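You operate a simulated robot arm through the tools that you are given. There is no shell and no other tool.

You are at the controls of a simulated robot arm. One attempt, no reset.

TASK
Wipe the salsa drip and the coffee ring off the dining table.
Fine: wet the yellow cloth in the wash tub first and put it back. What is to be rubbed or washed off counts as gone when no trace of it is left.

It is judged by the outcome, as a careful person would: the job done as asked, and still so three seconds after it is handed in. It fails if anything else is knocked over, pushed out of place, dropped, spilled or broken. Flat cloth is picked up by pressing the open fingertips on it (5 to 10 N) and closing them slowly along it; thin cloth reads only 2 to 8 mm in the jaws.

THE ROBOT
A 6-joint arm with a two-finger parallel gripper, fixed in place. Base frame: the origin is at the foot of the arm, x ahead of it, y to its left, z up; the work surface is at about z = 750. Lengths are in mm, angles in degrees, forces in N, time in s.
With the tool pointing down near the work surface it reaches from about 260 to 680 mm from the base axis. Its first joint turns from -66.0 to 66.0 degrees. Payload 2.9 kg.
The TCP is the grasp point between the finger pads, 30 mm short of the fingertips. In the tool frame z runs along the fingers and y along their closing line. The gripper opens to 110 mm. The fingers are 20 mm wide and 10 mm thick; the gripper's body (48 by 112 mm) begins 55 mm behind the TCP.
Orientation is told as [roll, pitch, yaw] about the base's x, y, z axes, in that order, counted from this pose: with the fingers straight down and closing along the base's y, the tool's x points along the base's -x, its y along +y and its z along -z.

THE INTERFACE
- The arm moves only by the tool arm_command. Its argument "moves" is text: rows parted by semicolons, each of 7 numbers parted by spaces: the shift along the base's x, y, z in mm, then the turn, a rotation vector about the base's x, y, z in degrees, then the finger opening in mm, from 0 to 110. In form: dx dy dz wx wy wz hand; .... A call has 1 to 20 rows; each row shifts and turns the commanded pose from where the row before left it. Each row takes 0.2 s and may step no farther than 50 mm and 8.6 degrees from the row before; otherwise, or with a gripper value out of range, the whole call is refused. Where a pose cannot be reached the arm comes as near as it can. A force on the tool above 40 N (or 10 N above the force at the start of the call, whichever is more), or a blocked arm, ends the call early, and 0.2 s more pass. The fingers move at their own pace (about 108 mm/s each) and stop on an object; they squeeze with about 28 N. The grip force told is the motor's: it shows also when the fingers shut on nothing. Time passes only in rows, and 0.2 s behind the last, so rows that do not move let the fingers close. The reply holds the time, the measured pose of the TCP, the force on the tool along the base axes, the opening and the grip force, in the units named above and with some noise, with the torque about the TCP (base axes, N m) and any sound that the robot's microphone picked up.
- Cameras (640 x 400 px; columns grow to the right, rows downward): "scene" is fixed at [77.9, 431.6, 1382.7]; the picture's right is [-0.76, -0.65, 0.00], its down [-0.38, 0.44, -0.81] and it looks along [0.53, -0.62, -0.58] (base axes); focal length 314 px, centre (320, 200). "wrist" rides on the gripper at [72, 17, -103] in the tool frame; the picture's right is [-0.23, 0.97, 0.00], its down [-0.76, -0.18, -0.62] and it looks along [-0.61, -0.14, 0.78] (tool axes); focal length 222 px, centre (320, 200). There is no depth. A picture from a camera that has moved, and an enlarged one, comes with that camera's place and axes in the base frame and with its lens.
- grab_frame(camera): a new picture of that camera. The clock stands still meanwhile.
- inspect(camera, box): a new picture of the part [left, top, right, bottom] of that camera's present view, enlarged. The clock stands still meanwhile.
- job_done(): hands the job in; it is judged then, once.

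Nothing tells you positions but the pictures and the camera data. Unless the task says otherwise, let go and move clear before handing in.

The tools are called after "Call:" by a JSON object that holds its "name" and its "arguments". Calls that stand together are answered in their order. arm_command: Moves the arm, as the interface text tells. Its arguments: {"type":"object","properties":{"moves":{"type":"string"}},"required":["moves"]} The other tools are called the same way: grab_frame (camera) takes a picture; inspect (camera, box) takes an enlarged picture of a part of a camera's view; job_done () hands the job in.

At the start:

```text
t: 0.0
ee_pos: [475.1, -176.6, 1043.1]
orientation: [0.0, 0.0, 0.0]
wrist_force: [-0.6, 0.0, 0.0]
torque: [-0.01, 0.02, -0.01]
gripper_width: 110.2
gripper_force: 0.0
```

scene: 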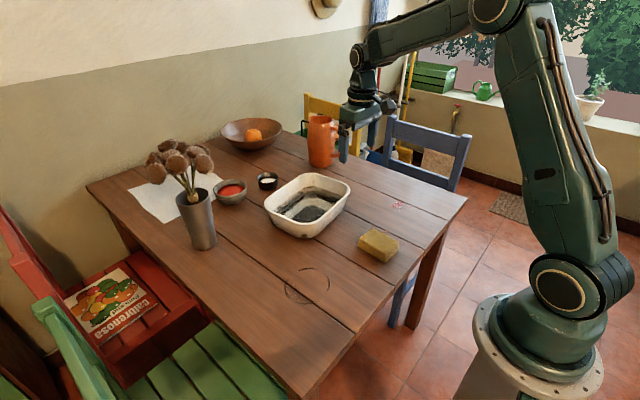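
wrist: 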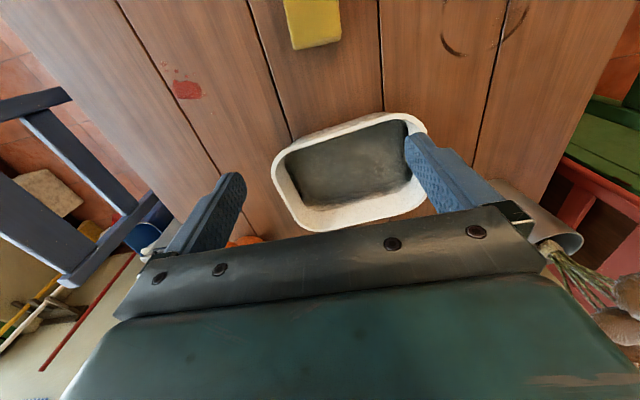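

I see the dining table with a white wash tub, a yellow block-like cloth, a red salsa stain and a coffee ring. I'll look closer at each before I move.

Call:
{"name": "inspect", "arguments": {"camera": "scene", "box": [240, 160, 440, 310]}}

Call:
{"name": "inspect", "arguments": {"camera": "wrist", "box": [140, 0, 560, 250]}}

Call:
{"name": "inspect", "arguments": {"camera": "scene", "box": [340, 190, 440, 270]}}

```text
2.67 times, centred on (340, 235) of scene
camera zoom: at [77.9, 431.6, 1382.7], right [-0.76, -0.65, 0.0], down [-0.38, 0.44, -0.81], along [0.53, -0.62, -0.58], focal length 836 px, centre (267, 107)
```

zoom: 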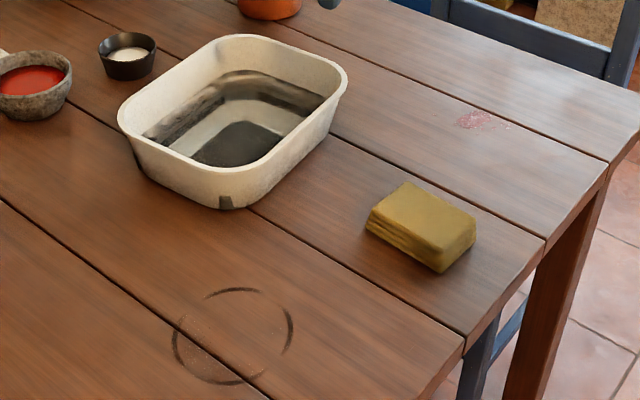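

```text
1.52 times, centred on (350, 125) of wrist
camera zoom: at [402.2, -160.3, 1146.1], right [0.23, 0.97, 0.0], down [0.76, -0.18, 0.62], along [0.61, -0.14, -0.78], focal length 338 px, centre (274, 314)
```

zoom: 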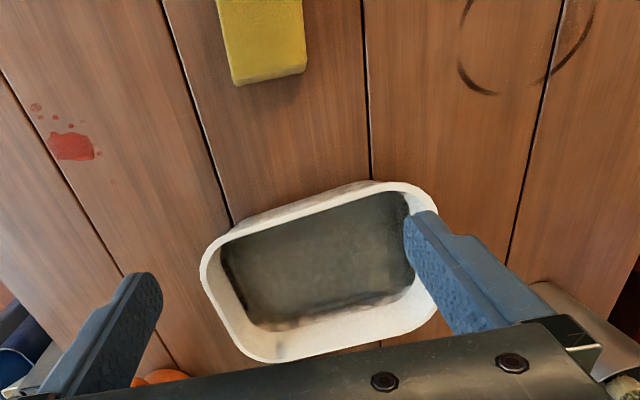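

```text
5.00 times, centred on (390, 230) of scene
camera zoom: at [77.9, 431.6, 1382.7], right [-0.76, -0.65, 0.0], down [-0.38, 0.44, -0.81], along [0.53, -0.62, -0.58], focal length 1568 px, centre (-30, 50)
```

zoom: 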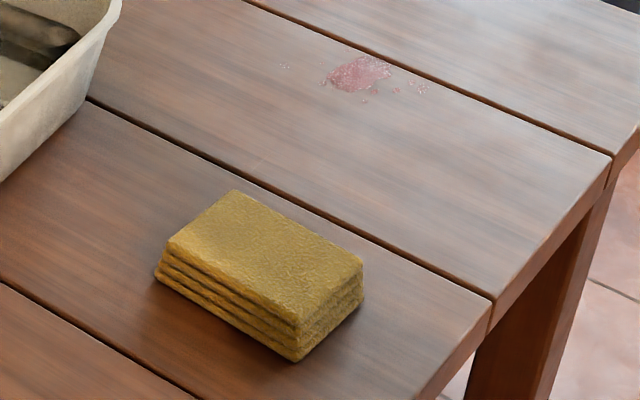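

The yellow cloth is a folded stack at about (378, -173), roughly 90 x 65 x 27 mm. The salsa is around (438, -392), the coffee ring around (440, 60), and the tub is centred near (630, -150). I'll move above the cloth and check it with the wrist camera.

Call:
{"name": "arm_command", "arguments": {"moves": "-25 1 -33 0 0 -1.2 110; -25 1 -33 0 0 -1.3 110; -25 1 -33 0 0 -1.2 110; -22 1 -34 0 0 -1.3 110; 0 0 0 0 0 0 110"}}

```text
t: 1.2
ee_pos: [377.4, -171.7, 909.9]
orientation: [0.1, 0.0, -5.0]
wrist_force: [0.0, 0.2, 0.4]
torque: [0.01, -0.02, 0.0]
gripper_width: 110.4
gripper_force: 0.1
```

The arm is above the cloth. I'll look from the wrist to refine where the cloth is and how it is turned.

Call:
{"name": "grab_frame", "arguments": {"camera": "wrist"}}

Call:
{"name": "grab_frame", "arguments": {"camera": "scene"}}

```text
taken
camera wrist: at [306.2, -147.6, 1013.8], right [0.31, 0.95, 0.0], down [0.74, -0.24, 0.62], along [0.59, -0.19, -0.78], focal length 222 px, centre (320, 200)
```

wrist: 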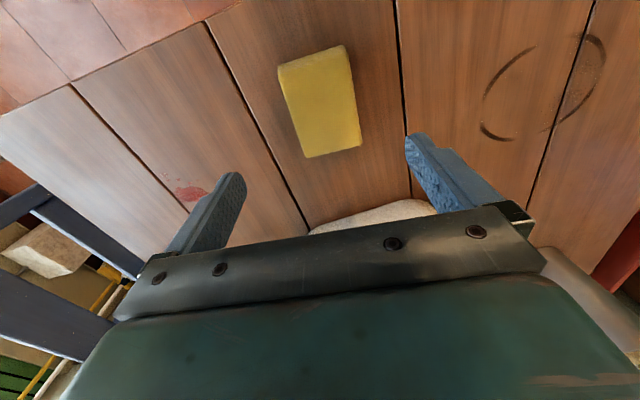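

```text
taken
```

scene: 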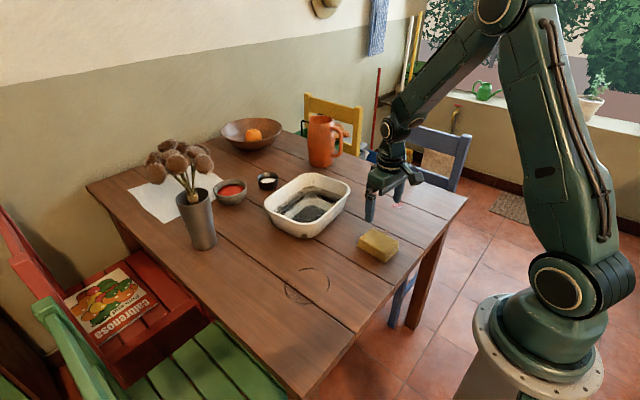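

The cloth centre comes out at about (376, -170), turned about -4°, with its top near z = 776. I'll come down with open fingers on both sides of it and stop with the tips about 9 mm above the table.

Call:
{"name": "arm_command", "arguments": {"moves": "0 1 -40 0 0 0 110; 0 1 -40 0 0 0 110; 0 0 -25 0 0 0 110; 0 0 -15 0 0 0 110; 0 0 0 0 0 0 110"}}

Call:
{"name": "grab_frame", "arguments": {"camera": "wrist"}}

Call:
{"name": "inspect", "arguments": {"camera": "scene", "box": [340, 190, 440, 270]}}

```text
t: 2.4
ee_pos: [377.8, -171.0, 788.5]
orientation: [0.0, 0.0, -4.9]
wrist_force: [0.6, 0.5, 0.2]
torque: [0.01, 0.04, -0.01]
gripper_width: 110.0
gripper_force: 0.0
```

```text
taken
camera wrist: at [306.0, -148.2, 893.2], right [0.31, 0.95, 0.0], down [0.74, -0.24, 0.62], along [0.59, -0.19, -0.78], focal length 222 px, centre (320, 200)
```

wrist: 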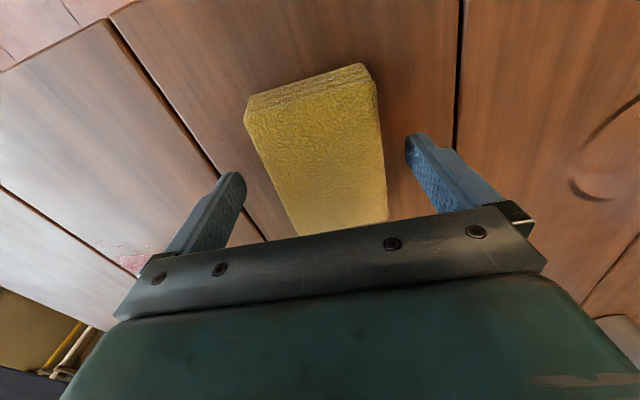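

```text
5.00 times, centred on (390, 230) of scene
camera zoom: at [77.9, 431.6, 1382.7], right [-0.76, -0.65, 0.0], down [-0.38, 0.44, -0.81], along [0.53, -0.62, -0.58], focal length 1568 px, centre (-30, 50)
```

zoom: 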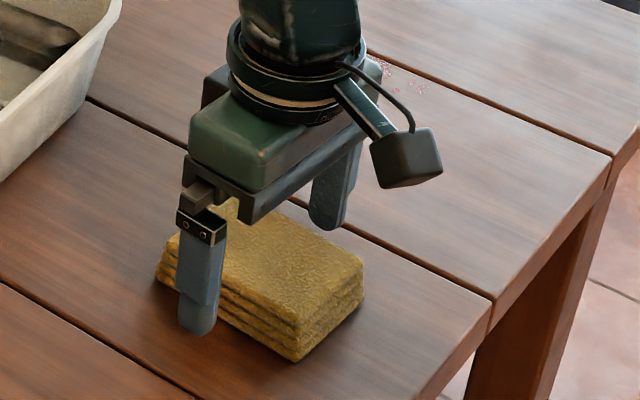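

The fingers straddle the cloth nicely with about 20 mm clear on each side. I'll close slowly on its sides.

Call:
{"name": "arm_command", "arguments": {"moves": "0 0 0 0 0 0 95; 0 0 0 0 0 0 82; 0 0 0 0 0 0 74; 0 0 0 0 0 0 68; 0 0 0 0 0 0 62; 0 0 0 0 0 0 56; 0 0 0 0 0 0 50; 0 0 0 0 0 0 44"}}

Call:
{"name": "inspect", "arguments": {"camera": "scene", "box": [340, 190, 440, 270]}}

Call:
{"name": "grab_frame", "arguments": {"camera": "wrist"}}

```text
t: 4.2
ee_pos: [376.9, -171.4, 790.7]
orientation: [0.1, 0.1, -5.0]
wrist_force: [-0.8, 0.0, 0.9]
torque: [-0.02, 0.01, 0.05]
gripper_width: 69.1
gripper_force: 27.9
```

```text
5.00 times, centred on (390, 230) of scene
camera zoom: at [77.9, 431.6, 1382.7], right [-0.76, -0.65, 0.0], down [-0.38, 0.44, -0.81], along [0.53, -0.62, -0.58], focal length 1568 px, centre (-30, 50)
```

zoom: 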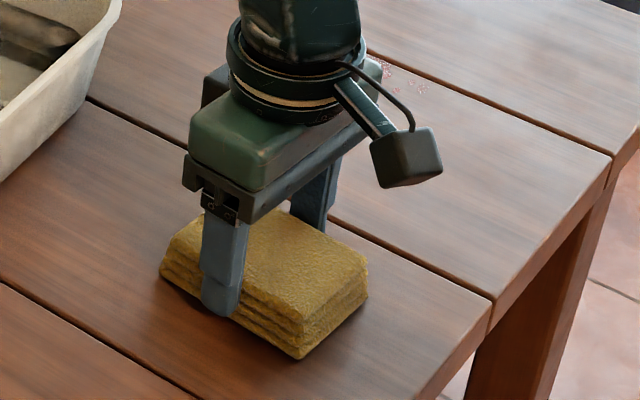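

```text
taken
camera wrist: at [306.0, -148.2, 893.6], right [0.31, 0.95, 0.0], down [0.74, -0.24, 0.62], along [0.59, -0.19, -0.78], focal length 222 px, centre (320, 200)
```

wrist: 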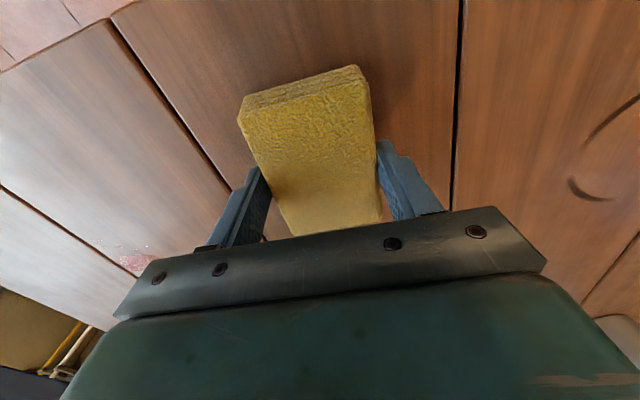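

The jaws stopped on the cloth at 69 mm with 28 N. I'll lift it and check it holds together.

Call:
{"name": "arm_command", "arguments": {"moves": "0 0 10 0 0 0 44; 0 0 20 0 0 0 44; 0 0 30 0 0 0 44; 0 0 40 0 0 0 44; 0 0 20 0 0 0 44; 0 0 0 0 0 0 44"}}

Call:
{"name": "grab_frame", "arguments": {"camera": "wrist"}}

Call:
{"name": "inspect", "arguments": {"camera": "scene", "box": [240, 150, 440, 275]}}

```text
t: 5.6
ee_pos: [379.1, -170.5, 910.0]
orientation: [0.0, 0.1, -4.9]
wrist_force: [-0.4, 0.9, -0.2]
torque: [0.02, 0.01, 0.01]
gripper_width: 69.1
gripper_force: 28.0
```

```text
taken
camera wrist: at [307.6, -147.4, 1012.6], right [0.31, 0.95, 0.0], down [0.74, -0.24, 0.62], along [0.59, -0.19, -0.78], focal length 222 px, centre (320, 200)
```

wrist: 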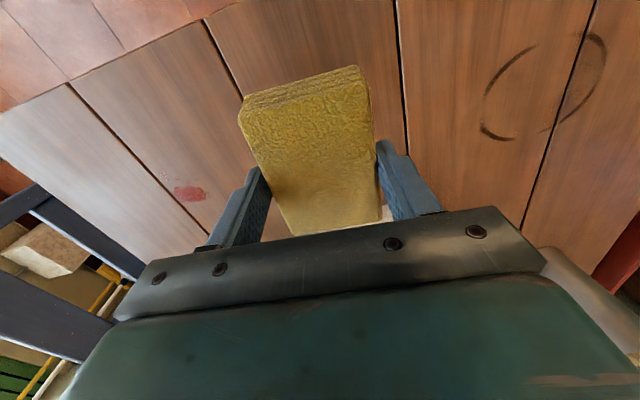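

```text
3.20 times, centred on (340, 212) of scene
camera zoom: at [77.9, 431.6, 1382.7], right [-0.76, -0.65, 0.0], down [-0.38, 0.44, -0.81], along [0.53, -0.62, -0.58], focal length 1004 px, centre (256, 160)
```

zoom: 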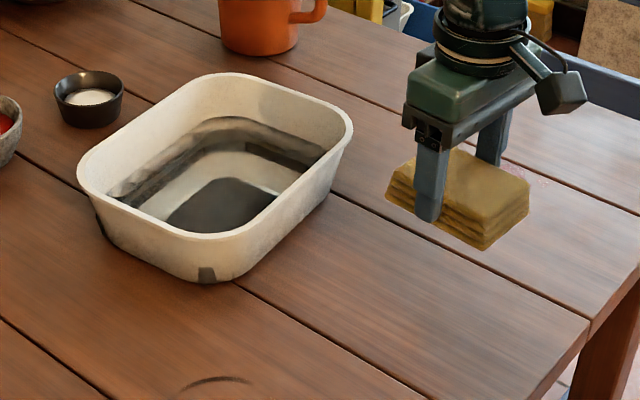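

The cloth lifts cleanly. The tub's rim is at about z = 820 and spans x ≈ 545–720, y ≈ -270 to -40, centred near (632, -155) and turned about +5°. I'll carry the cloth over the tub.

Call:
{"name": "arm_command", "arguments": {"moves": "20 1 10 0 0 0 44; 40 2 10 0 0 2 44; 45 3 0 0 0 2 44; 45 3 0 0 0 2 44; 45 3 0 0 0 2 44; 40 2 0 0 0 2 44; 18 2 0 0 0 0 44; 0 0 0 0 0 0 44"}}

Call:
{"name": "grab_frame", "arguments": {"camera": "wrist"}}

Call:
{"name": "inspect", "arguments": {"camera": "scene", "box": [220, 100, 420, 250]}}

```text
t: 7.4
ee_pos: [632.1, -154.0, 928.8]
orientation: [0.0, 0.0, 5.1]
wrist_force: [-0.6, -0.8, -0.7]
torque: [0.05, 0.0, 0.0]
gripper_width: 68.7
gripper_force: 27.9
```

```text
taken
camera wrist: at [557.5, -143.4, 1031.9], right [0.14, 0.99, 0.0], down [0.77, -0.11, 0.62], along [0.62, -0.09, -0.78], focal length 222 px, centre (320, 200)
```

wrist: 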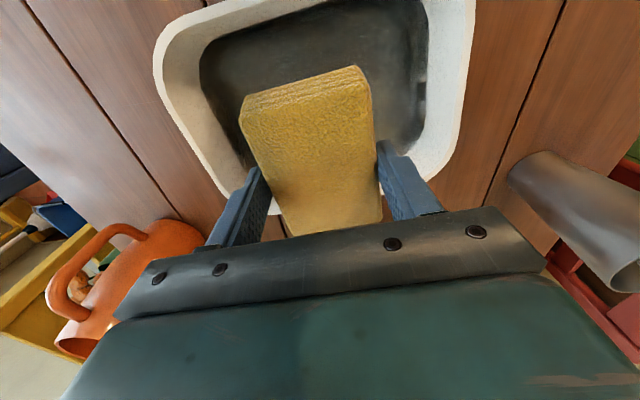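

```text
2.67 times, centred on (320, 175) of scene
camera zoom: at [77.9, 431.6, 1382.7], right [-0.76, -0.65, 0.0], down [-0.38, 0.44, -0.81], along [0.53, -0.62, -0.58], focal length 836 px, centre (320, 267)
```

zoom: 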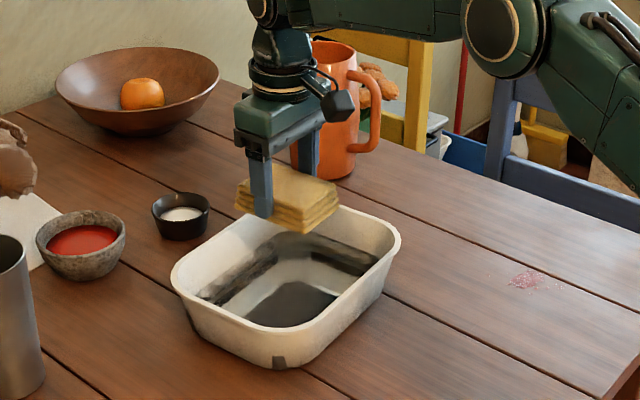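

The cloth hangs squarely over the tub with clearance on all sides. I'll lower it slowly into the water, watching the force.

Call:
{"name": "arm_command", "arguments": {"moves": "0 0 -30 0 0 0 44; 0 0 -30 0 0 0 44; 0 0 -25 0 0 0 44; 0 0 -20 0 0 0 44; 0 0 -12 0 0 0 44; 0 0 -6 0 0 0 44; 0 0 0 0 0 0 44"}}

Call:
{"name": "grab_frame", "arguments": {"camera": "wrist"}}

Call:
{"name": "inspect", "arguments": {"camera": "scene", "box": [240, 140, 380, 250]}}

```text
t: 9.0
ee_pos: [631.2, -155.6, 807.2]
orientation: [0.0, 0.0, 5.0]
wrist_force: [0.2, 0.3, 0.1]
torque: [-0.02, 0.04, -0.01]
gripper_width: 68.8
gripper_force: 27.9
```

```text
taken
camera wrist: at [557.2, -144.8, 910.0], right [0.14, 0.99, 0.0], down [0.77, -0.11, 0.62], along [0.62, -0.09, -0.78], focal length 222 px, centre (320, 200)
```

wrist: 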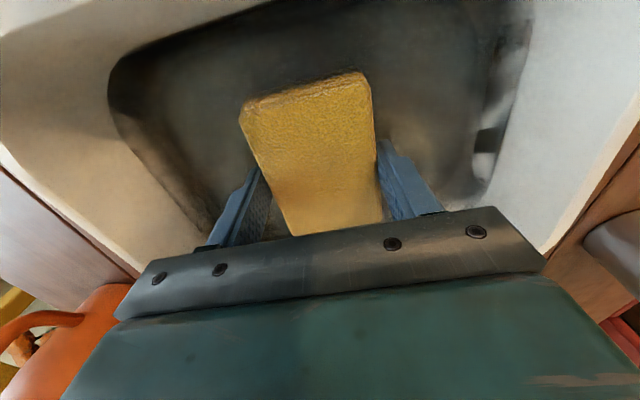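

```text
3.64 times, centred on (310, 195) of scene
camera zoom: at [77.9, 431.6, 1382.7], right [-0.76, -0.65, 0.0], down [-0.38, 0.44, -0.81], along [0.53, -0.62, -0.58], focal length 1141 px, centre (356, 218)
```

zoom: 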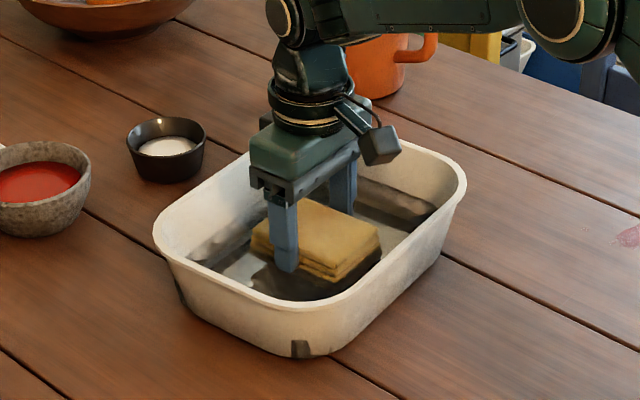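

The lower layers are already under the water surface. I'll go gently deeper in small steps so the whole stack soaks, watching for contact with the bottom.

Call:
{"name": "arm_command", "arguments": {"moves": "0 0 -4 0 0 0 44; 0 0 -4 0 0 0 44; 0 0 0 0 0 0 44"}}

```text
t: 9.8
ee_pos: [631.1, -155.5, 797.9]
orientation: [0.0, 0.0, 5.0]
wrist_force: [-0.2, 0.0, -0.4]
torque: [0.0, -0.03, -0.01]
gripper_width: 68.9
gripper_force: 28.0
```

Call:
{"name": "arm_command", "arguments": {"moves": "0 0 -2 0 0 0 44; 0 0 -2 0 0 0 44; 0 0 0 0 0 0 44; 0 0 0 0 0 0 44; 0 0 0 0 0 0 44"}}

Call:
{"name": "grab_frame", "arguments": {"camera": "wrist"}}

Call:
{"name": "inspect", "arguments": {"camera": "scene", "box": [240, 140, 380, 250]}}

```text
t: 11.0
ee_pos: [631.1, -155.5, 795.3]
orientation: [0.0, -0.1, 4.9]
wrist_force: [-3.1, 0.9, 10.3]
torque: [0.07, 0.19, 0.09]
gripper_width: 68.9
gripper_force: 27.8
```

```text
taken
camera wrist: at [556.9, -144.8, 898.3], right [0.14, 0.99, 0.0], down [0.77, -0.11, 0.62], along [0.62, -0.09, -0.78], focal length 222 px, centre (320, 200)
```

wrist: 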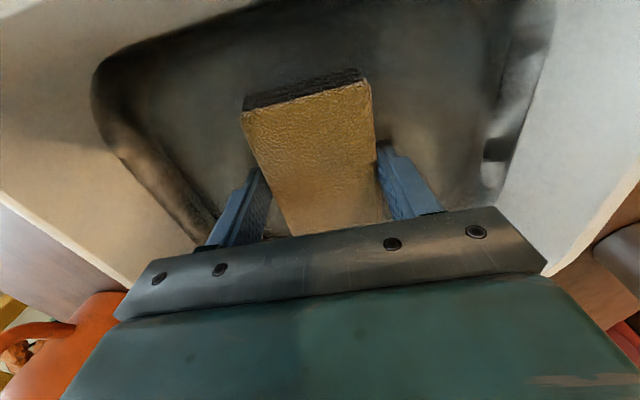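

```text
3.64 times, centred on (310, 195) of scene
camera zoom: at [77.7, 431.7, 1382.7], right [-0.76, -0.65, 0.0], down [-0.38, 0.44, -0.81], along [0.53, -0.62, -0.58], focal length 1141 px, centre (356, 218)
```

zoom: 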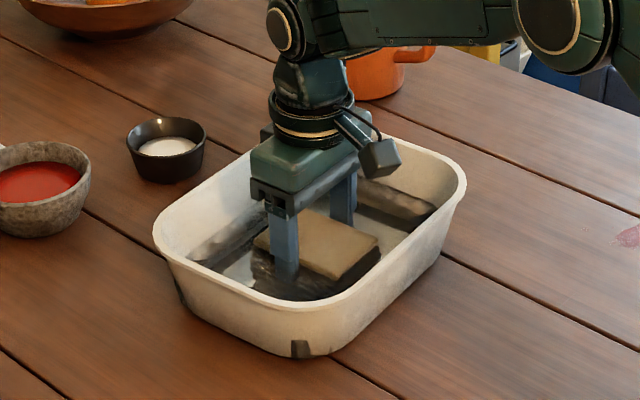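

The cloth has touched the tub floor at about 10 N and has gone dark, so it is soaked. I'll raise it just clear of the water and let it drip for a moment inside the tub.

Call:
{"name": "arm_command", "arguments": {"moves": "0 0 5 0 0 0 44; 0 0 10 0 0 0 44; 0 0 15 0 0 0 44; 0 0 20 0 0 0 44; 0 0 0 0 0 0 44; 0 0 0 0 0 0 44; 0 0 0 0 0 0 44; 0 0 0 0 0 0 44; 0 0 0 0 0 0 44; 0 0 0 0 0 0 44; 0 0 0 0 0 0 44; 0 0 0 0 0 0 44; 0 0 0 0 0 0 44; 0 0 0 0 0 0 44; 0 0 0 0 0 0 44"}}

Call:
{"name": "grab_frame", "arguments": {"camera": "wrist"}}

Call:
{"name": "inspect", "arguments": {"camera": "scene", "box": [240, 140, 380, 250]}}

```text
t: 14.2
ee_pos: [632.2, -155.0, 844.5]
orientation: [0.0, 0.0, 5.1]
wrist_force: [-1.3, -0.6, -0.6]
torque: [0.0, 0.02, 0.03]
gripper_width: 69.2
gripper_force: 27.9
```

```text
taken
camera wrist: at [558.4, -145.0, 948.1], right [0.14, 0.99, 0.0], down [0.77, -0.11, 0.62], along [0.62, -0.09, -0.78], focal length 222 px, centre (320, 200)
```

wrist: 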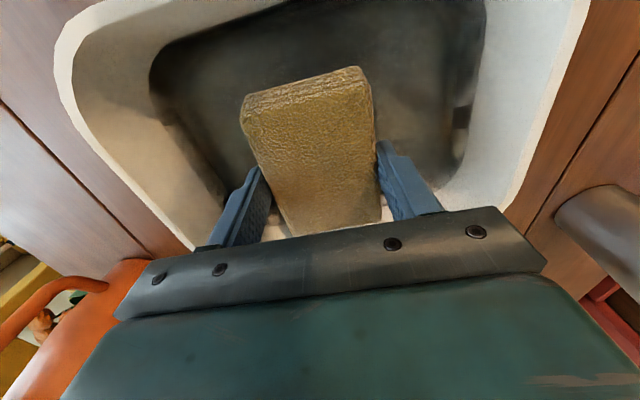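

```text
3.64 times, centred on (310, 195) of scene
camera zoom: at [77.9, 431.6, 1382.7], right [-0.76, -0.65, 0.0], down [-0.38, 0.44, -0.81], along [0.53, -0.62, -0.58], focal length 1141 px, centre (356, 218)
```

zoom: 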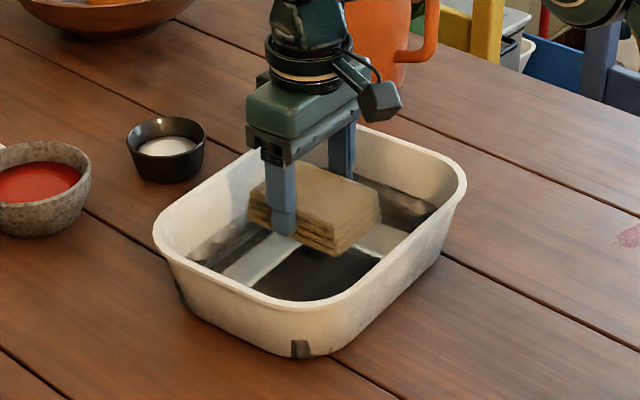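

The cloth is wet and no longer dripping, and the tub hasn't moved. I'll take the coffee ring first: centre about (438, 61), radius about 57 mm. I'll lift clear of the rim and carry the cloth there.

Call:
{"name": "arm_command", "arguments": {"moves": "0 0 30 0 0 0 44; 0 0 40 0 0 0 44; -15 12 15 0 0 0 44; -30 28 0 0 0 -1 44; -30 32 0 0 0 -1 44; -30 32 0 0 0 -1 44; -30 32 0 0 0 -1 44; -30 32 0 0 0 -1 44; -30 32 0 0 0 0 44; -17 15 0 0 0 0 44; 0 0 0 0 0 0 44"}}

Call:
{"name": "grab_frame", "arguments": {"camera": "wrist"}}

Call:
{"name": "grab_frame", "arguments": {"camera": "scene"}}

```text
t: 16.6
ee_pos: [417.0, 59.8, 929.2]
orientation: [0.1, -0.1, 0.0]
wrist_force: [-0.3, 0.6, -0.3]
torque: [-0.01, 0.0, 0.03]
gripper_width: 68.6
gripper_force: 27.8
```

```text
taken
camera wrist: at [345.0, 77.4, 1031.8], right [0.23, 0.97, 0.0], down [0.76, -0.18, 0.62], along [0.61, -0.14, -0.78], focal length 222 px, centre (320, 200)
```

wrist: 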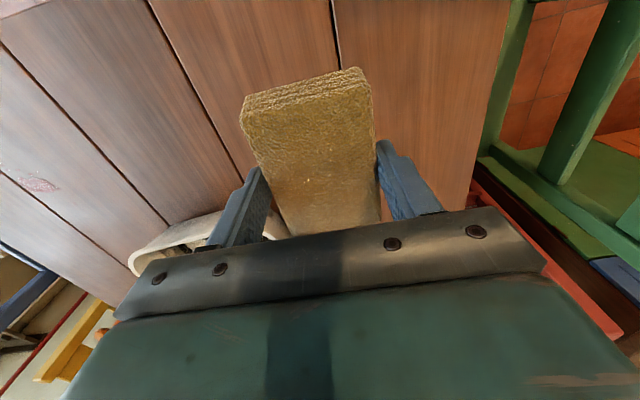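

```text
taken
```

scene: 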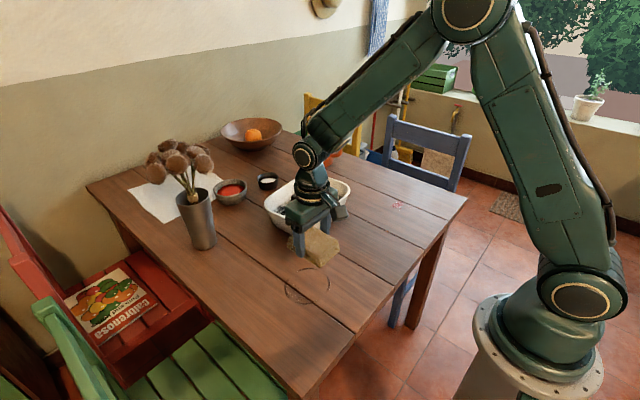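

The cloth is above the ring area and clear of everything. I'll lower it next to the near side of the ring and feel for the table.

Call:
{"name": "arm_command", "arguments": {"moves": "0 -25 -35 0 0 0 44; 0 -25 -35 0 0 0 44; 0 -10 -30 0 0 0 44; 0 0 -20 0 0 0 44; 0 0 -10 0 0 0 44; 0 0 -5 0 0 0 44; 0 0 0 0 0 0 44"}}

```text
t: 18.2
ee_pos: [418.9, 0.9, 795.5]
orientation: [0.0, 0.1, 0.0]
wrist_force: [-0.1, -0.1, -0.4]
torque: [-0.02, 0.03, 0.01]
gripper_width: 69.0
gripper_force: 27.8
```

Call:
{"name": "arm_command", "arguments": {"moves": "0 0 -2 0 0 0 44; 0 0 -1.5 0 0 0 44; 0 0 -1 0 0 0 44; 0 0 0 0 0 0 44"}}

```text
t: 19.2
ee_pos: [418.0, 0.2, 790.5]
orientation: [0.1, 0.1, 0.0]
wrist_force: [0.4, 0.1, -0.8]
torque: [0.01, 0.02, 0.03]
gripper_width: 68.9
gripper_force: 27.9
```

Call:
{"name": "arm_command", "arguments": {"moves": "0 0 -1 0 0 0 44; 0 0 -0.5 0 0 0 44; 0 0 0 0 0 0 44"}}

```text
t: 20.0
ee_pos: [418.0, -0.0, 791.0]
orientation: [0.0, 0.0, -0.1]
wrist_force: [-6.1, -0.6, 28.9]
torque: [-0.02, 0.23, 0.01]
gripper_width: 69.0
gripper_force: 27.5
```

Contact is stiff here: about 29 N for roughly 1 mm of overtravel. I'll ease up to about 10 N before stroking.

Call:
{"name": "arm_command", "arguments": {"moves": "0 0 0.7 0 0 0 44; 0 0 0 0 0 0 44"}}

```text
t: 20.6
ee_pos: [419.2, 0.8, 789.9]
orientation: [0.0, -0.1, 0.0]
wrist_force: [-2.5, 0.4, 23.7]
torque: [-0.04, 0.13, 0.01]
gripper_width: 69.1
gripper_force: 27.8
```

Call:
{"name": "arm_command", "arguments": {"moves": "0 0 0.7 0 0 0 44; 0 0 0 0 0 0 44"}}

```text
t: 21.2
ee_pos: [419.3, 0.2, 790.2]
orientation: [0.0, -0.1, 0.0]
wrist_force: [2.7, -1.0, 4.4]
torque: [-0.02, -0.33, -0.06]
gripper_width: 68.9
gripper_force: 27.6
```

Call:
{"name": "arm_command", "arguments": {"moves": "0 0 -0.3 0 0 0 44; 0 10 0 0 0 0 44; 0 15 0 0 0 0 44; 0 15 0 0 0 0 44; 0 15 0 0 0 0 44"}}

Call:
{"name": "inspect", "arguments": {"camera": "scene", "box": [240, 180, 400, 320]}}

```text
t: 22.4
ee_pos: [417.4, 55.0, 790.4]
orientation: [0.0, -0.1, 0.0]
wrist_force: [-0.4, -0.5, 0.2]
torque: [0.02, -0.08, 0.0]
gripper_width: 68.8
gripper_force: 28.1
```

```text
2.86 times, centred on (320, 250) of scene
camera zoom: at [77.9, 431.6, 1382.7], right [-0.76, -0.65, 0.0], down [-0.38, 0.44, -0.81], along [0.53, -0.62, -0.58], focal length 896 px, centre (320, 57)
```

zoom: 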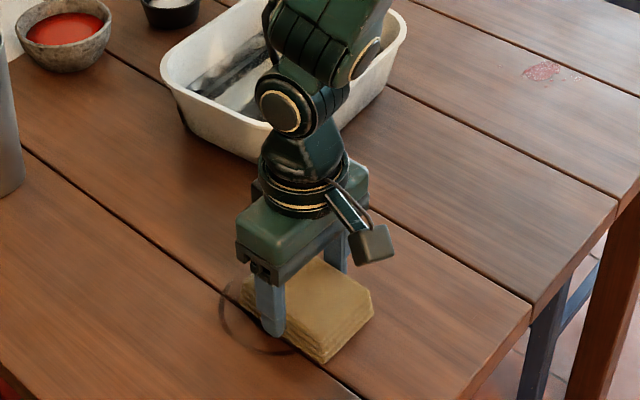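

The near half of the ring looks lighter already, but the force has dropped to about zero. I'll press down slightly and continue.

Call:
{"name": "arm_command", "arguments": {"moves": "0 0 -0.5 0 0 0 44; 0 0 0 0 0 0 44"}}

```text
t: 23.0
ee_pos: [418.6, 54.6, 789.4]
orientation: [0.0, 0.0, 0.0]
wrist_force: [-4.8, 0.4, 14.9]
torque: [-0.07, 0.15, 0.0]
gripper_width: 68.8
gripper_force: 28.0
```

Call:
{"name": "arm_command", "arguments": {"moves": "0 15 0 0 0 0 44; 0 15 0 0 0 0 44; 0 15 0 0 0 0 44; 0 15 0 0 0 0 44; 0 15 0 0 0 0 44; 0 0 0 0 0 0 44"}}

```text
t: 24.4
ee_pos: [417.8, 129.0, 790.7]
orientation: [0.0, 0.0, -0.1]
wrist_force: [-0.4, -2.9, 4.9]
torque: [-0.06, -0.07, -0.04]
gripper_width: 69.0
gripper_force: 27.5
```

The force now sits at about 5 N. I'll shift over in x and sweep back across the far half of the ring.

Call:
{"name": "arm_command", "arguments": {"moves": "15 0 -0.3 0 0 0 44; 15 0 0 0 0 0 44; 15 0 0 0 0 0 44; 0 -15 0 0 0 0 44; 0 -15 0 0 0 0 44; 0 -15 0 0 0 0 44; 0 -15 0 0 0 0 44; 0 0 0 0 0 0 44"}}

```text
t: 26.2
ee_pos: [464.0, 68.3, 787.8]
orientation: [-0.1, -0.1, 0.1]
wrist_force: [1.8, 7.3, 15.6]
torque: [0.24, -0.07, 0.06]
gripper_width: 69.1
gripper_force: 27.6
```

Call:
{"name": "arm_command", "arguments": {"moves": "0 -15 0 0 0 0 44; 0 -15 0 0 0 0 44; 0 -15 0 0 0 0 44; 0 -15 0 0 0 0 44; 0 -15 0 0 0 0 44; 0 0 0 0 0 0 44"}}

Call:
{"name": "inspect", "arguments": {"camera": "scene", "box": [240, 180, 400, 320]}}

```text
t: 27.6
ee_pos: [464.5, -4.8, 788.9]
orientation: [0.1, -0.1, 0.1]
wrist_force: [-1.0, 11.0, 30.5]
torque: [0.25, 0.17, 0.01]
gripper_width: 68.8
gripper_force: 27.7
```

```text
2.86 times, centred on (320, 250) of scene
camera zoom: at [77.5, 431.8, 1382.6], right [-0.76, -0.65, 0.0], down [-0.38, 0.44, -0.81], along [0.53, -0.62, -0.58], focal length 896 px, centre (320, 57)
```

zoom: 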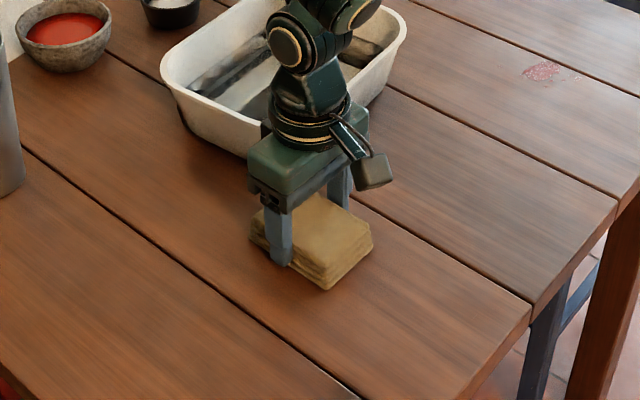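

The ring appears gone in this view. The force has crept up to 30 N, so I'll ease off and look more closely.

Call:
{"name": "arm_command", "arguments": {"moves": "0 0 1.0 0 0 0 44; 0 0 0 0 0 0 44"}}

Call:
{"name": "inspect", "arguments": {"camera": "scene", "box": [260, 240, 360, 320]}}

```text
t: 28.2
ee_pos: [465.1, -5.8, 789.5]
orientation: [0.0, 0.0, -0.1]
wrist_force: [5.1, 7.4, 15.3]
torque: [0.34, -0.3, 0.07]
gripper_width: 68.7
gripper_force: 28.2
```

```text
5.00 times, centred on (310, 280) of scene
camera zoom: at [77.8, 431.7, 1382.6], right [-0.76, -0.65, 0.0], down [-0.38, 0.44, -0.81], along [0.53, -0.62, -0.58], focal length 1568 px, centre (370, -200)
```

zoom: 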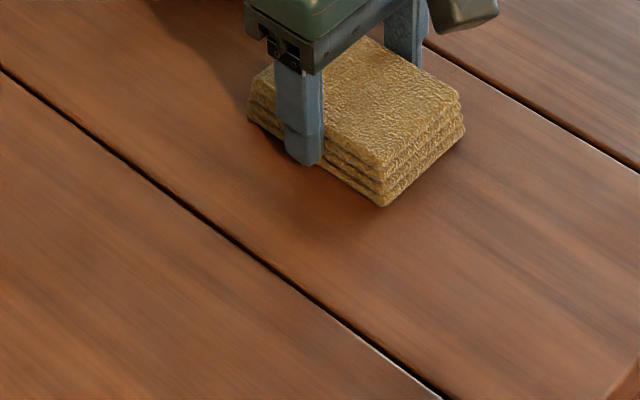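

No trace of the ring shows outside the cloth. I'll make one more pass over the whole area to be sure nothing is left under it.

Call:
{"name": "arm_command", "arguments": {"moves": "-15 0 0.3 0 0 0 44; -15 5 0 0 0 0 44; 0 15 0 0 0 0 44; 0 15 0 0 0 0 44; 0 15 0 0 0 0 44; 0 15 0 0 0 0 44; 0 15 0 0 0 0 44; 0 0 0 0 0 0 44"}}

```text
t: 30.0
ee_pos: [434.0, 75.2, 789.6]
orientation: [0.0, 0.1, 0.0]
wrist_force: [-0.7, -0.2, 2.4]
torque: [-0.11, 0.03, -0.09]
gripper_width: 68.8
gripper_force: 28.4
```

Call:
{"name": "arm_command", "arguments": {"moves": "0 0 -0.5 0 0 0 44; 0 15 0 0 0 0 44; 0 15 0 0 0 0 44; 0 15 0 0 0 0 44; 0 10 0 0 0 0 44; 15 0 0 0 0 0 44; 15 0 0 0 0 0 44; 10 0 0 0 0 0 44; 0 -15 0 0 0 0 44; 0 -15 0 0 0 0 44; 0 -15 0 0 0 0 44; 0 -15 0 0 0 0 44; 0 0 0 0 0 0 44"}}

```text
t: 32.8
ee_pos: [474.8, 68.1, 790.7]
orientation: [0.0, 0.0, -0.1]
wrist_force: [-0.1, 1.1, 2.0]
torque: [0.06, -0.13, 0.06]
gripper_width: 68.9
gripper_force: 27.9
```

Call:
{"name": "arm_command", "arguments": {"moves": "0 0 -0.4 0 0 0 44; 0 -15 0 0 0 0 44; 0 -15 0 0 0 0 44; 0 -15 0 0 0 0 44; 0 -15 0 0 0 0 44; 0 -15 0 0 0 0 44; 0 0 0 0 0 0 44"}}

```text
t: 34.4
ee_pos: [474.0, -5.4, 790.3]
orientation: [0.0, 0.0, 0.0]
wrist_force: [-1.2, -0.3, 1.7]
torque: [-0.01, -0.01, 0.06]
gripper_width: 69.0
gripper_force: 28.2
```

I'll lift off, look at the ring area, and carry the cloth toward the salsa, approaching on its near (+y) side.

Call:
{"name": "arm_command", "arguments": {"moves": "0 0 10 0 0 0 44; 0 0 40 0 0 0 44; 0 0 40 0 0 0 44; -5 -40 10 0 0 0 44; -10 -45 0 0 0 0 44; -10 -45 0 0 0 0 44; -10 -45 0 0 0 0 44; -10 -45 0 0 0 0 44; -10 -45 0 0 0 0 44; 0 -45 0 0 0 0 44; 0 0 0 0 0 0 44"}}

Call:
{"name": "grab_frame", "arguments": {"camera": "wrist"}}

Call:
{"name": "inspect", "arguments": {"camera": "scene", "box": [250, 225, 390, 325]}}

Call:
{"name": "inspect", "arguments": {"camera": "scene", "box": [340, 140, 460, 240]}}

```text
t: 36.8
ee_pos: [419.1, -313.2, 892.7]
orientation: [0.0, 0.1, 0.1]
wrist_force: [-0.8, 0.7, -1.1]
torque: [0.02, 0.04, -0.02]
gripper_width: 68.9
gripper_force: 27.9
```

```text
taken
camera wrist: at [346.6, -297.0, 995.2], right [0.23, 0.97, 0.0], down [0.76, -0.18, 0.62], along [0.61, -0.14, -0.78], focal length 222 px, centre (320, 200)
```

wrist: 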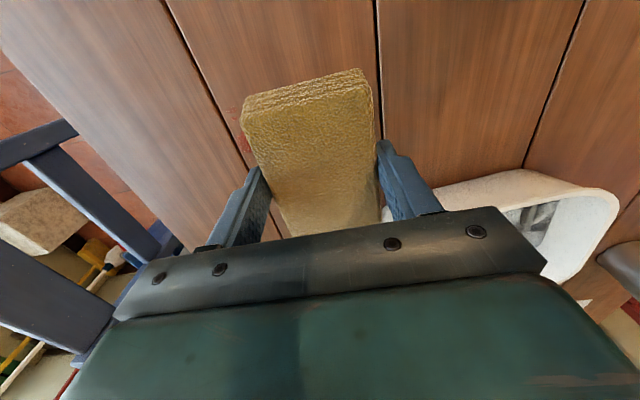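

```text
4.00 times, centred on (320, 275) of scene
camera zoom: at [78.0, 431.6, 1382.7], right [-0.76, -0.65, 0.0], down [-0.38, 0.44, -0.81], along [0.53, -0.62, -0.58], focal length 1255 px, centre (320, -100)
```

zoom: 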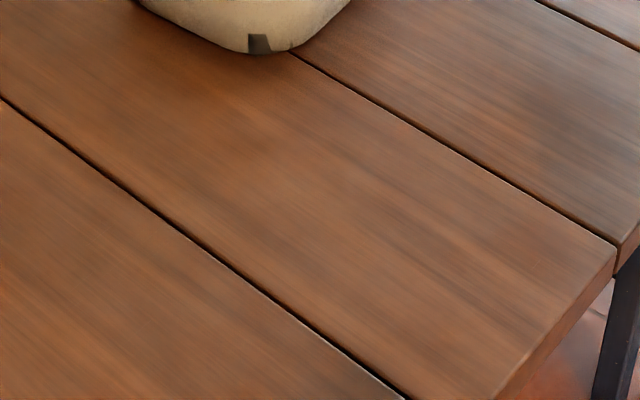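

```text
4.00 times, centred on (400, 190) of scene
camera zoom: at [78.0, 431.6, 1382.7], right [-0.76, -0.65, 0.0], down [-0.38, 0.44, -0.81], along [0.53, -0.62, -0.58], focal length 1255 px, centre (0, 240)
```

zoom: 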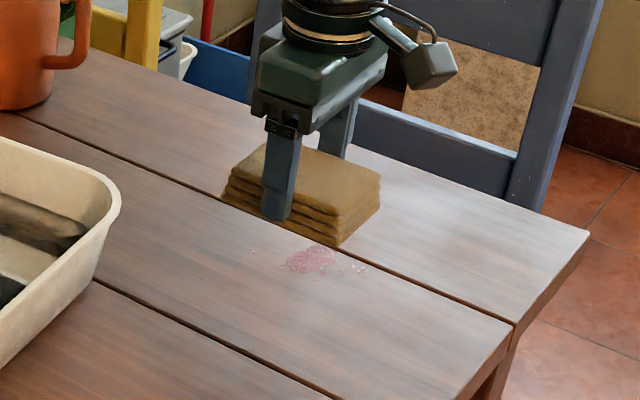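

The coffee ring is completely gone. Now the salsa: the main spot is around (438, -395), with fine droplets between x ≈ 390 and 485. I'll lower just beside it.

Call:
{"name": "arm_command", "arguments": {"moves": "0 -10 -35 0 0 0 44; 0 -10 -30 0 0 0 44; 0 0 -20 0 0 0 44; 0 0 -10 0 0 0 44; 0 0 -3 0 0 0 44; 0 0 -1 0 0 0 44; 0 0 0 0 0 0 44"}}

```text
t: 38.4
ee_pos: [418.4, -335.3, 790.6]
orientation: [0.1, -0.1, 0.0]
wrist_force: [0.3, 0.5, -1.0]
torque: [0.0, -0.04, 0.03]
gripper_width: 68.8
gripper_force: 28.1
```

Call:
{"name": "arm_command", "arguments": {"moves": "0 0 -0.7 0 0 0 44; 0 0 0 0 0 0 44"}}

```text
t: 39.0
ee_pos: [418.5, -336.4, 789.6]
orientation: [0.0, 0.0, -0.1]
wrist_force: [0.3, -0.5, -0.2]
torque: [0.0, -0.01, -0.03]
gripper_width: 68.9
gripper_force: 28.2
```

Call:
{"name": "arm_command", "arguments": {"moves": "0 0 -0.6 0 0 0 44; 0 0 0 0 0 0 44"}}

```text
t: 39.6
ee_pos: [419.3, -336.5, 790.9]
orientation: [0.0, -0.1, 0.1]
wrist_force: [-1.8, -0.1, 3.5]
torque: [0.04, 0.03, -0.01]
gripper_width: 68.9
gripper_force: 28.2
```

Light contact now. I'll press a touch more and sweep in -y across the salsa.

Call:
{"name": "arm_command", "arguments": {"moves": "0 0 -0.4 0 0 0 44; 0 -12 0 0 0 0 44; 0 -15 0 0 0 0 44; 0 -15 0 0 0 0 44; 0 -15 0 0 0 0 44; 0 -15 0 0 0 0 44; 0 0 0 0 0 0 44"}}

Call:
{"name": "inspect", "arguments": {"camera": "scene", "box": [340, 140, 460, 240]}}

```text
t: 41.2
ee_pos: [418.2, -407.1, 789.8]
orientation: [0.0, 0.0, 0.0]
wrist_force: [-0.1, 3.7, 6.6]
torque: [0.11, -0.06, 0.04]
gripper_width: 68.9
gripper_force: 27.4
```

```text
4.00 times, centred on (400, 190) of scene
camera zoom: at [77.8, 431.7, 1382.6], right [-0.76, -0.65, 0.0], down [-0.38, 0.44, -0.81], along [0.53, -0.62, -0.58], focal length 1255 px, centre (0, 240)
```

zoom: 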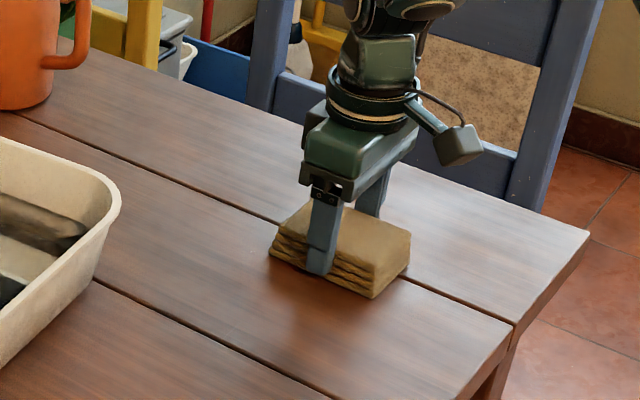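

That sweep is working, at about 7 N. I'll continue past the spot, shift in x and sweep back over the far droplets.

Call:
{"name": "arm_command", "arguments": {"moves": "0 -15 0 0 0 0 44; 0 -15 0 0 0 0 44; 0 -13 0 0 0 0 44; 15 0 0 0 0 0 44; 15 0 0 0 0 0 44; 12 0 0 0 0 0 44; 0 0 0 0 0 0 44"}}

```text
t: 42.8
ee_pos: [461.3, -451.3, 789.9]
orientation: [-0.1, -0.1, -0.1]
wrist_force: [-6.3, -1.0, 15.2]
torque: [0.05, 0.18, -0.07]
gripper_width: 68.8
gripper_force: 27.6
```

Call:
{"name": "arm_command", "arguments": {"moves": "0 15 0.2 0 0 0 44; 0 15 0 0 0 0 44; 0 15 0 0 0 0 44; 0 15 0 0 0 0 44; 0 15 0 0 0 0 44; 0 15 0 0 0 0 44; 0 15 0 0 0 0 44; 0 13 0 0 0 0 44; 0 0 0 0 0 0 44"}}

Call:
{"name": "inspect", "arguments": {"camera": "scene", "box": [340, 140, 460, 240]}}

```text
t: 44.8
ee_pos: [463.2, -332.8, 789.2]
orientation: [-0.1, -0.1, 0.0]
wrist_force: [1.8, -9.2, 19.0]
torque: [-0.21, -0.06, -0.09]
gripper_width: 68.5
gripper_force: 27.7
```

```text
4.00 times, centred on (400, 190) of scene
camera zoom: at [77.7, 431.6, 1382.7], right [-0.76, -0.65, 0.0], down [-0.38, 0.44, -0.81], along [0.53, -0.62, -0.58], focal length 1255 px, centre (0, 240)
```

zoom: 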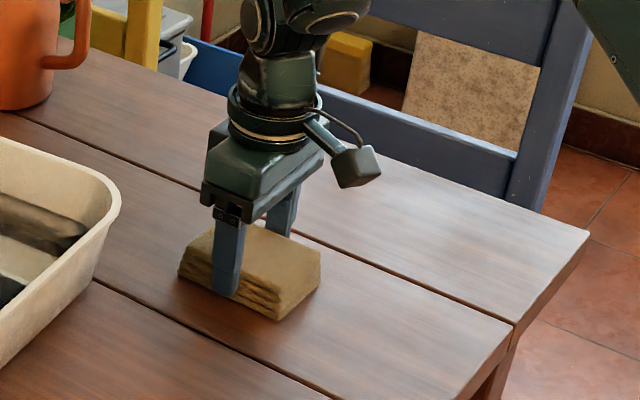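

The visible salsa is gone. I'll ease the force and make one more pass over the whole spot for the fine droplets.

Call:
{"name": "arm_command", "arguments": {"moves": "0 0 0.5 0 0 0 44; 10 -10 0 0 0 0 44; 0 -15 0 0 0 0 44; 0 -15 0 0 0 0 44; 0 -15 0 0 0 0 44; 0 -15 0 0 0 0 44; 0 -15 0 0 0 0 44; 0 0 0 0 0 0 44"}}

```text
t: 46.6
ee_pos: [470.5, -418.2, 789.6]
orientation: [0.0, -0.1, 0.1]
wrist_force: [-1.1, 4.9, 15.4]
torque: [0.24, 0.09, 0.0]
gripper_width: 68.7
gripper_force: 28.1
```

Call:
{"name": "arm_command", "arguments": {"moves": "0 -15 0 0 0 0 44; -15 -5 0 0 0 0 44; -15 0 0 0 0 0 44; -15 0 0 0 0 0 44; -15 0 0 0 0 0 44; -5 0 0 0 0 0 44; 0 15 0 0 0 0 44; 0 15 0 0 0 0 44; 0 15 0 0 0 0 44; 0 15 0 0 0 0 44; 0 15 0 0 0 0 44; 0 15 0 0 0 0 44; 0 15 0 0 0 0 44; 0 0 0 0 0 0 44"}}

Call:
{"name": "inspect", "arguments": {"camera": "scene", "box": [340, 140, 460, 240]}}

```text
t: 49.6
ee_pos: [407.7, -333.5, 788.3]
orientation: [-0.1, -0.1, -0.1]
wrist_force: [-2.0, -6.8, 13.9]
torque: [-0.13, 0.05, -0.06]
gripper_width: 68.9
gripper_force: 28.0
```

```text
4.00 times, centred on (400, 190) of scene
camera zoom: at [77.7, 431.6, 1382.7], right [-0.76, -0.65, 0.0], down [-0.38, 0.44, -0.81], along [0.53, -0.62, -0.58], focal length 1255 px, centre (0, 240)
```

zoom: 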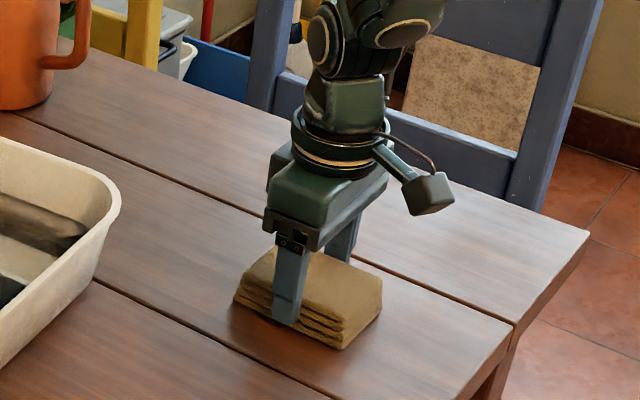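

The salsa area looks clean. I'll lift off, go back above the cloth's original spot at (377, -171) with the -5° turn, and check both areas on the way.

Call:
{"name": "arm_command", "arguments": {"moves": "0 0 10 0 0 0 44; 0 0 40 0 0 0 44; 0 0 40 0 0 0 44; -5 35 10 0 0 -1 44; -7 40 0 0 0 -1 44; -7 40 0 0 0 -1 44; -7 35 0 0 0 -1 44; -5 12.2 0 0 0 -1 44; 0 0 0 0 0 0 44"}}

Call:
{"name": "inspect", "arguments": {"camera": "scene", "box": [370, 185, 430, 225]}}

Call:
{"name": "grab_frame", "arguments": {"camera": "wrist"}}

Call:
{"name": "inspect", "arguments": {"camera": "scene", "box": [260, 250, 360, 320]}}

```text
t: 51.6
ee_pos: [377.3, -169.0, 889.6]
orientation: [-0.1, 0.0, -5.0]
wrist_force: [-0.6, -0.4, -0.6]
torque: [0.0, 0.02, -0.01]
gripper_width: 68.9
gripper_force: 27.5
```

```text
10.00 times, centred on (400, 205) of scene
camera zoom: at [77.9, 431.6, 1382.7], right [-0.76, -0.65, 0.0], down [-0.38, 0.44, -0.81], along [0.53, -0.62, -0.58], focal length 3137 px, centre (-480, 150)
```

zoom: 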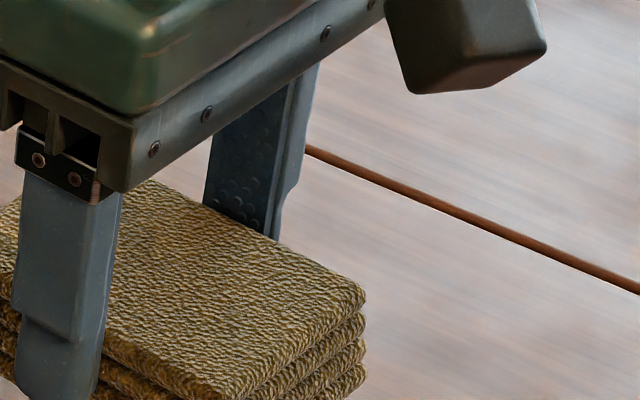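

```text
taken
camera wrist: at [305.1, -146.8, 992.0], right [0.31, 0.95, 0.0], down [0.74, -0.24, 0.62], along [0.59, -0.19, -0.78], focal length 222 px, centre (320, 200)
```

wrist: 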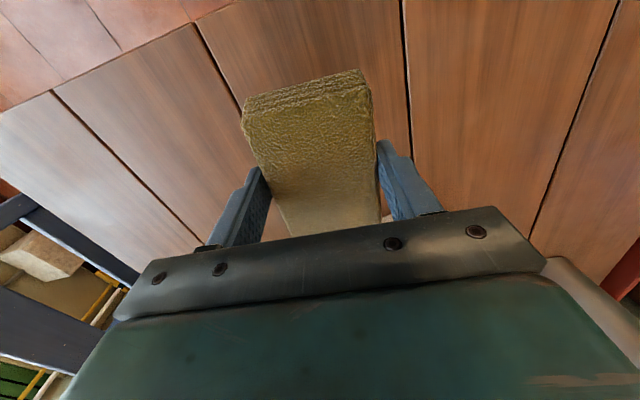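

```text
5.71 times, centred on (310, 285) of scene
camera zoom: at [77.9, 431.6, 1382.7], right [-0.76, -0.65, 0.0], down [-0.38, 0.44, -0.81], along [0.53, -0.62, -0.58], focal length 1792 px, centre (377, -286)
```

zoom: 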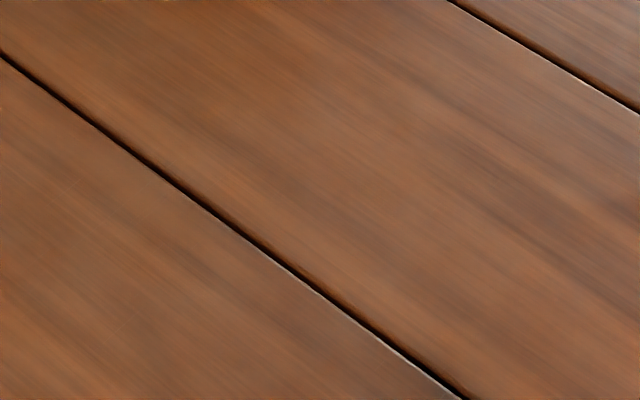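

Both stained areas look clean, in the scene and from the wrist. I'll lower the cloth onto its original place.

Call:
{"name": "arm_command", "arguments": {"moves": "0 -1.5 -40 0 0 0 44; 0 0 -30 0 0 0 44; 0 0 -15 0 0 0 44; 0 0 -8 0 0 0 44; 0 0 -3 0 0 0 44; 0 0 -1 0 0 0 44; 0 0 0 0 0 0 44"}}

```text
t: 53.2
ee_pos: [375.9, -171.4, 792.7]
orientation: [-0.1, 0.1, -5.1]
wrist_force: [-0.9, 1.2, 0.6]
torque: [-0.01, 0.0, 0.01]
gripper_width: 68.7
gripper_force: 28.2
```

Call:
{"name": "arm_command", "arguments": {"moves": "0 0 -1 0 0 0 44; 0 0 -1 0 0 0 44; 0 0 -0.5 0 0 0 44; 0 0 0 0 0 0 44"}}

```text
t: 54.2
ee_pos: [374.6, -171.4, 790.9]
orientation: [0.1, 0.0, -5.1]
wrist_force: [-0.2, -0.7, -1.2]
torque: [0.05, 0.02, 0.0]
gripper_width: 68.7
gripper_force: 28.2
```

Call:
{"name": "arm_command", "arguments": {"moves": "0 0 -0.7 0 0 0 44; 0 0 0 0 0 0 44"}}

```text
t: 54.8
ee_pos: [375.1, -172.3, 788.8]
orientation: [0.0, 0.0, -5.0]
wrist_force: [-4.4, 1.8, 15.7]
torque: [0.06, 0.08, -0.02]
gripper_width: 68.4
gripper_force: 27.7
```

The cloth rests on the table (15 N). I'll ease off the pressure and open the fingers slowly.

Call:
{"name": "arm_command", "arguments": {"moves": "0 0 0.4 0 0 0 60; 0 0 0 0 0 0 70; 0 0 0 0 0 0 75; 0 0 0 0 0 0 85; 0 0 0 0 0 0 97; 0 0 0 0 0 0 105; 0 0 0 0 0 0 105"}}

Call:
{"name": "inspect", "arguments": {"camera": "scene", "box": [340, 190, 440, 270]}}

```text
t: 56.4
ee_pos: [375.0, -171.5, 788.8]
orientation: [-0.1, 0.1, -5.0]
wrist_force: [0.0, -0.5, 0.6]
torque: [0.0, -0.01, -0.01]
gripper_width: 105.1
gripper_force: 0.0
```

```text
5.00 times, centred on (390, 230) of scene
camera zoom: at [77.9, 431.6, 1382.7], right [-0.76, -0.65, 0.0], down [-0.38, 0.44, -0.81], along [0.53, -0.62, -0.58], focal length 1568 px, centre (-30, 50)
```

zoom: 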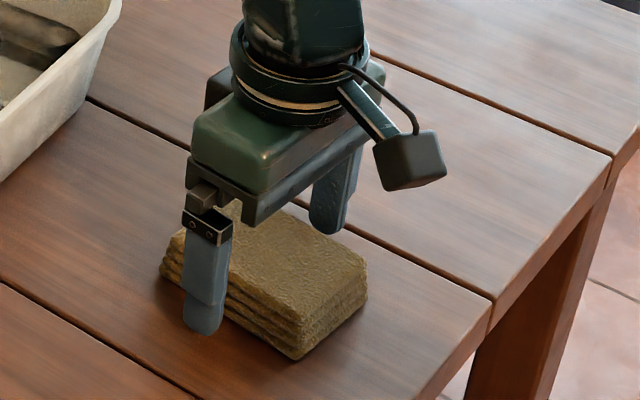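

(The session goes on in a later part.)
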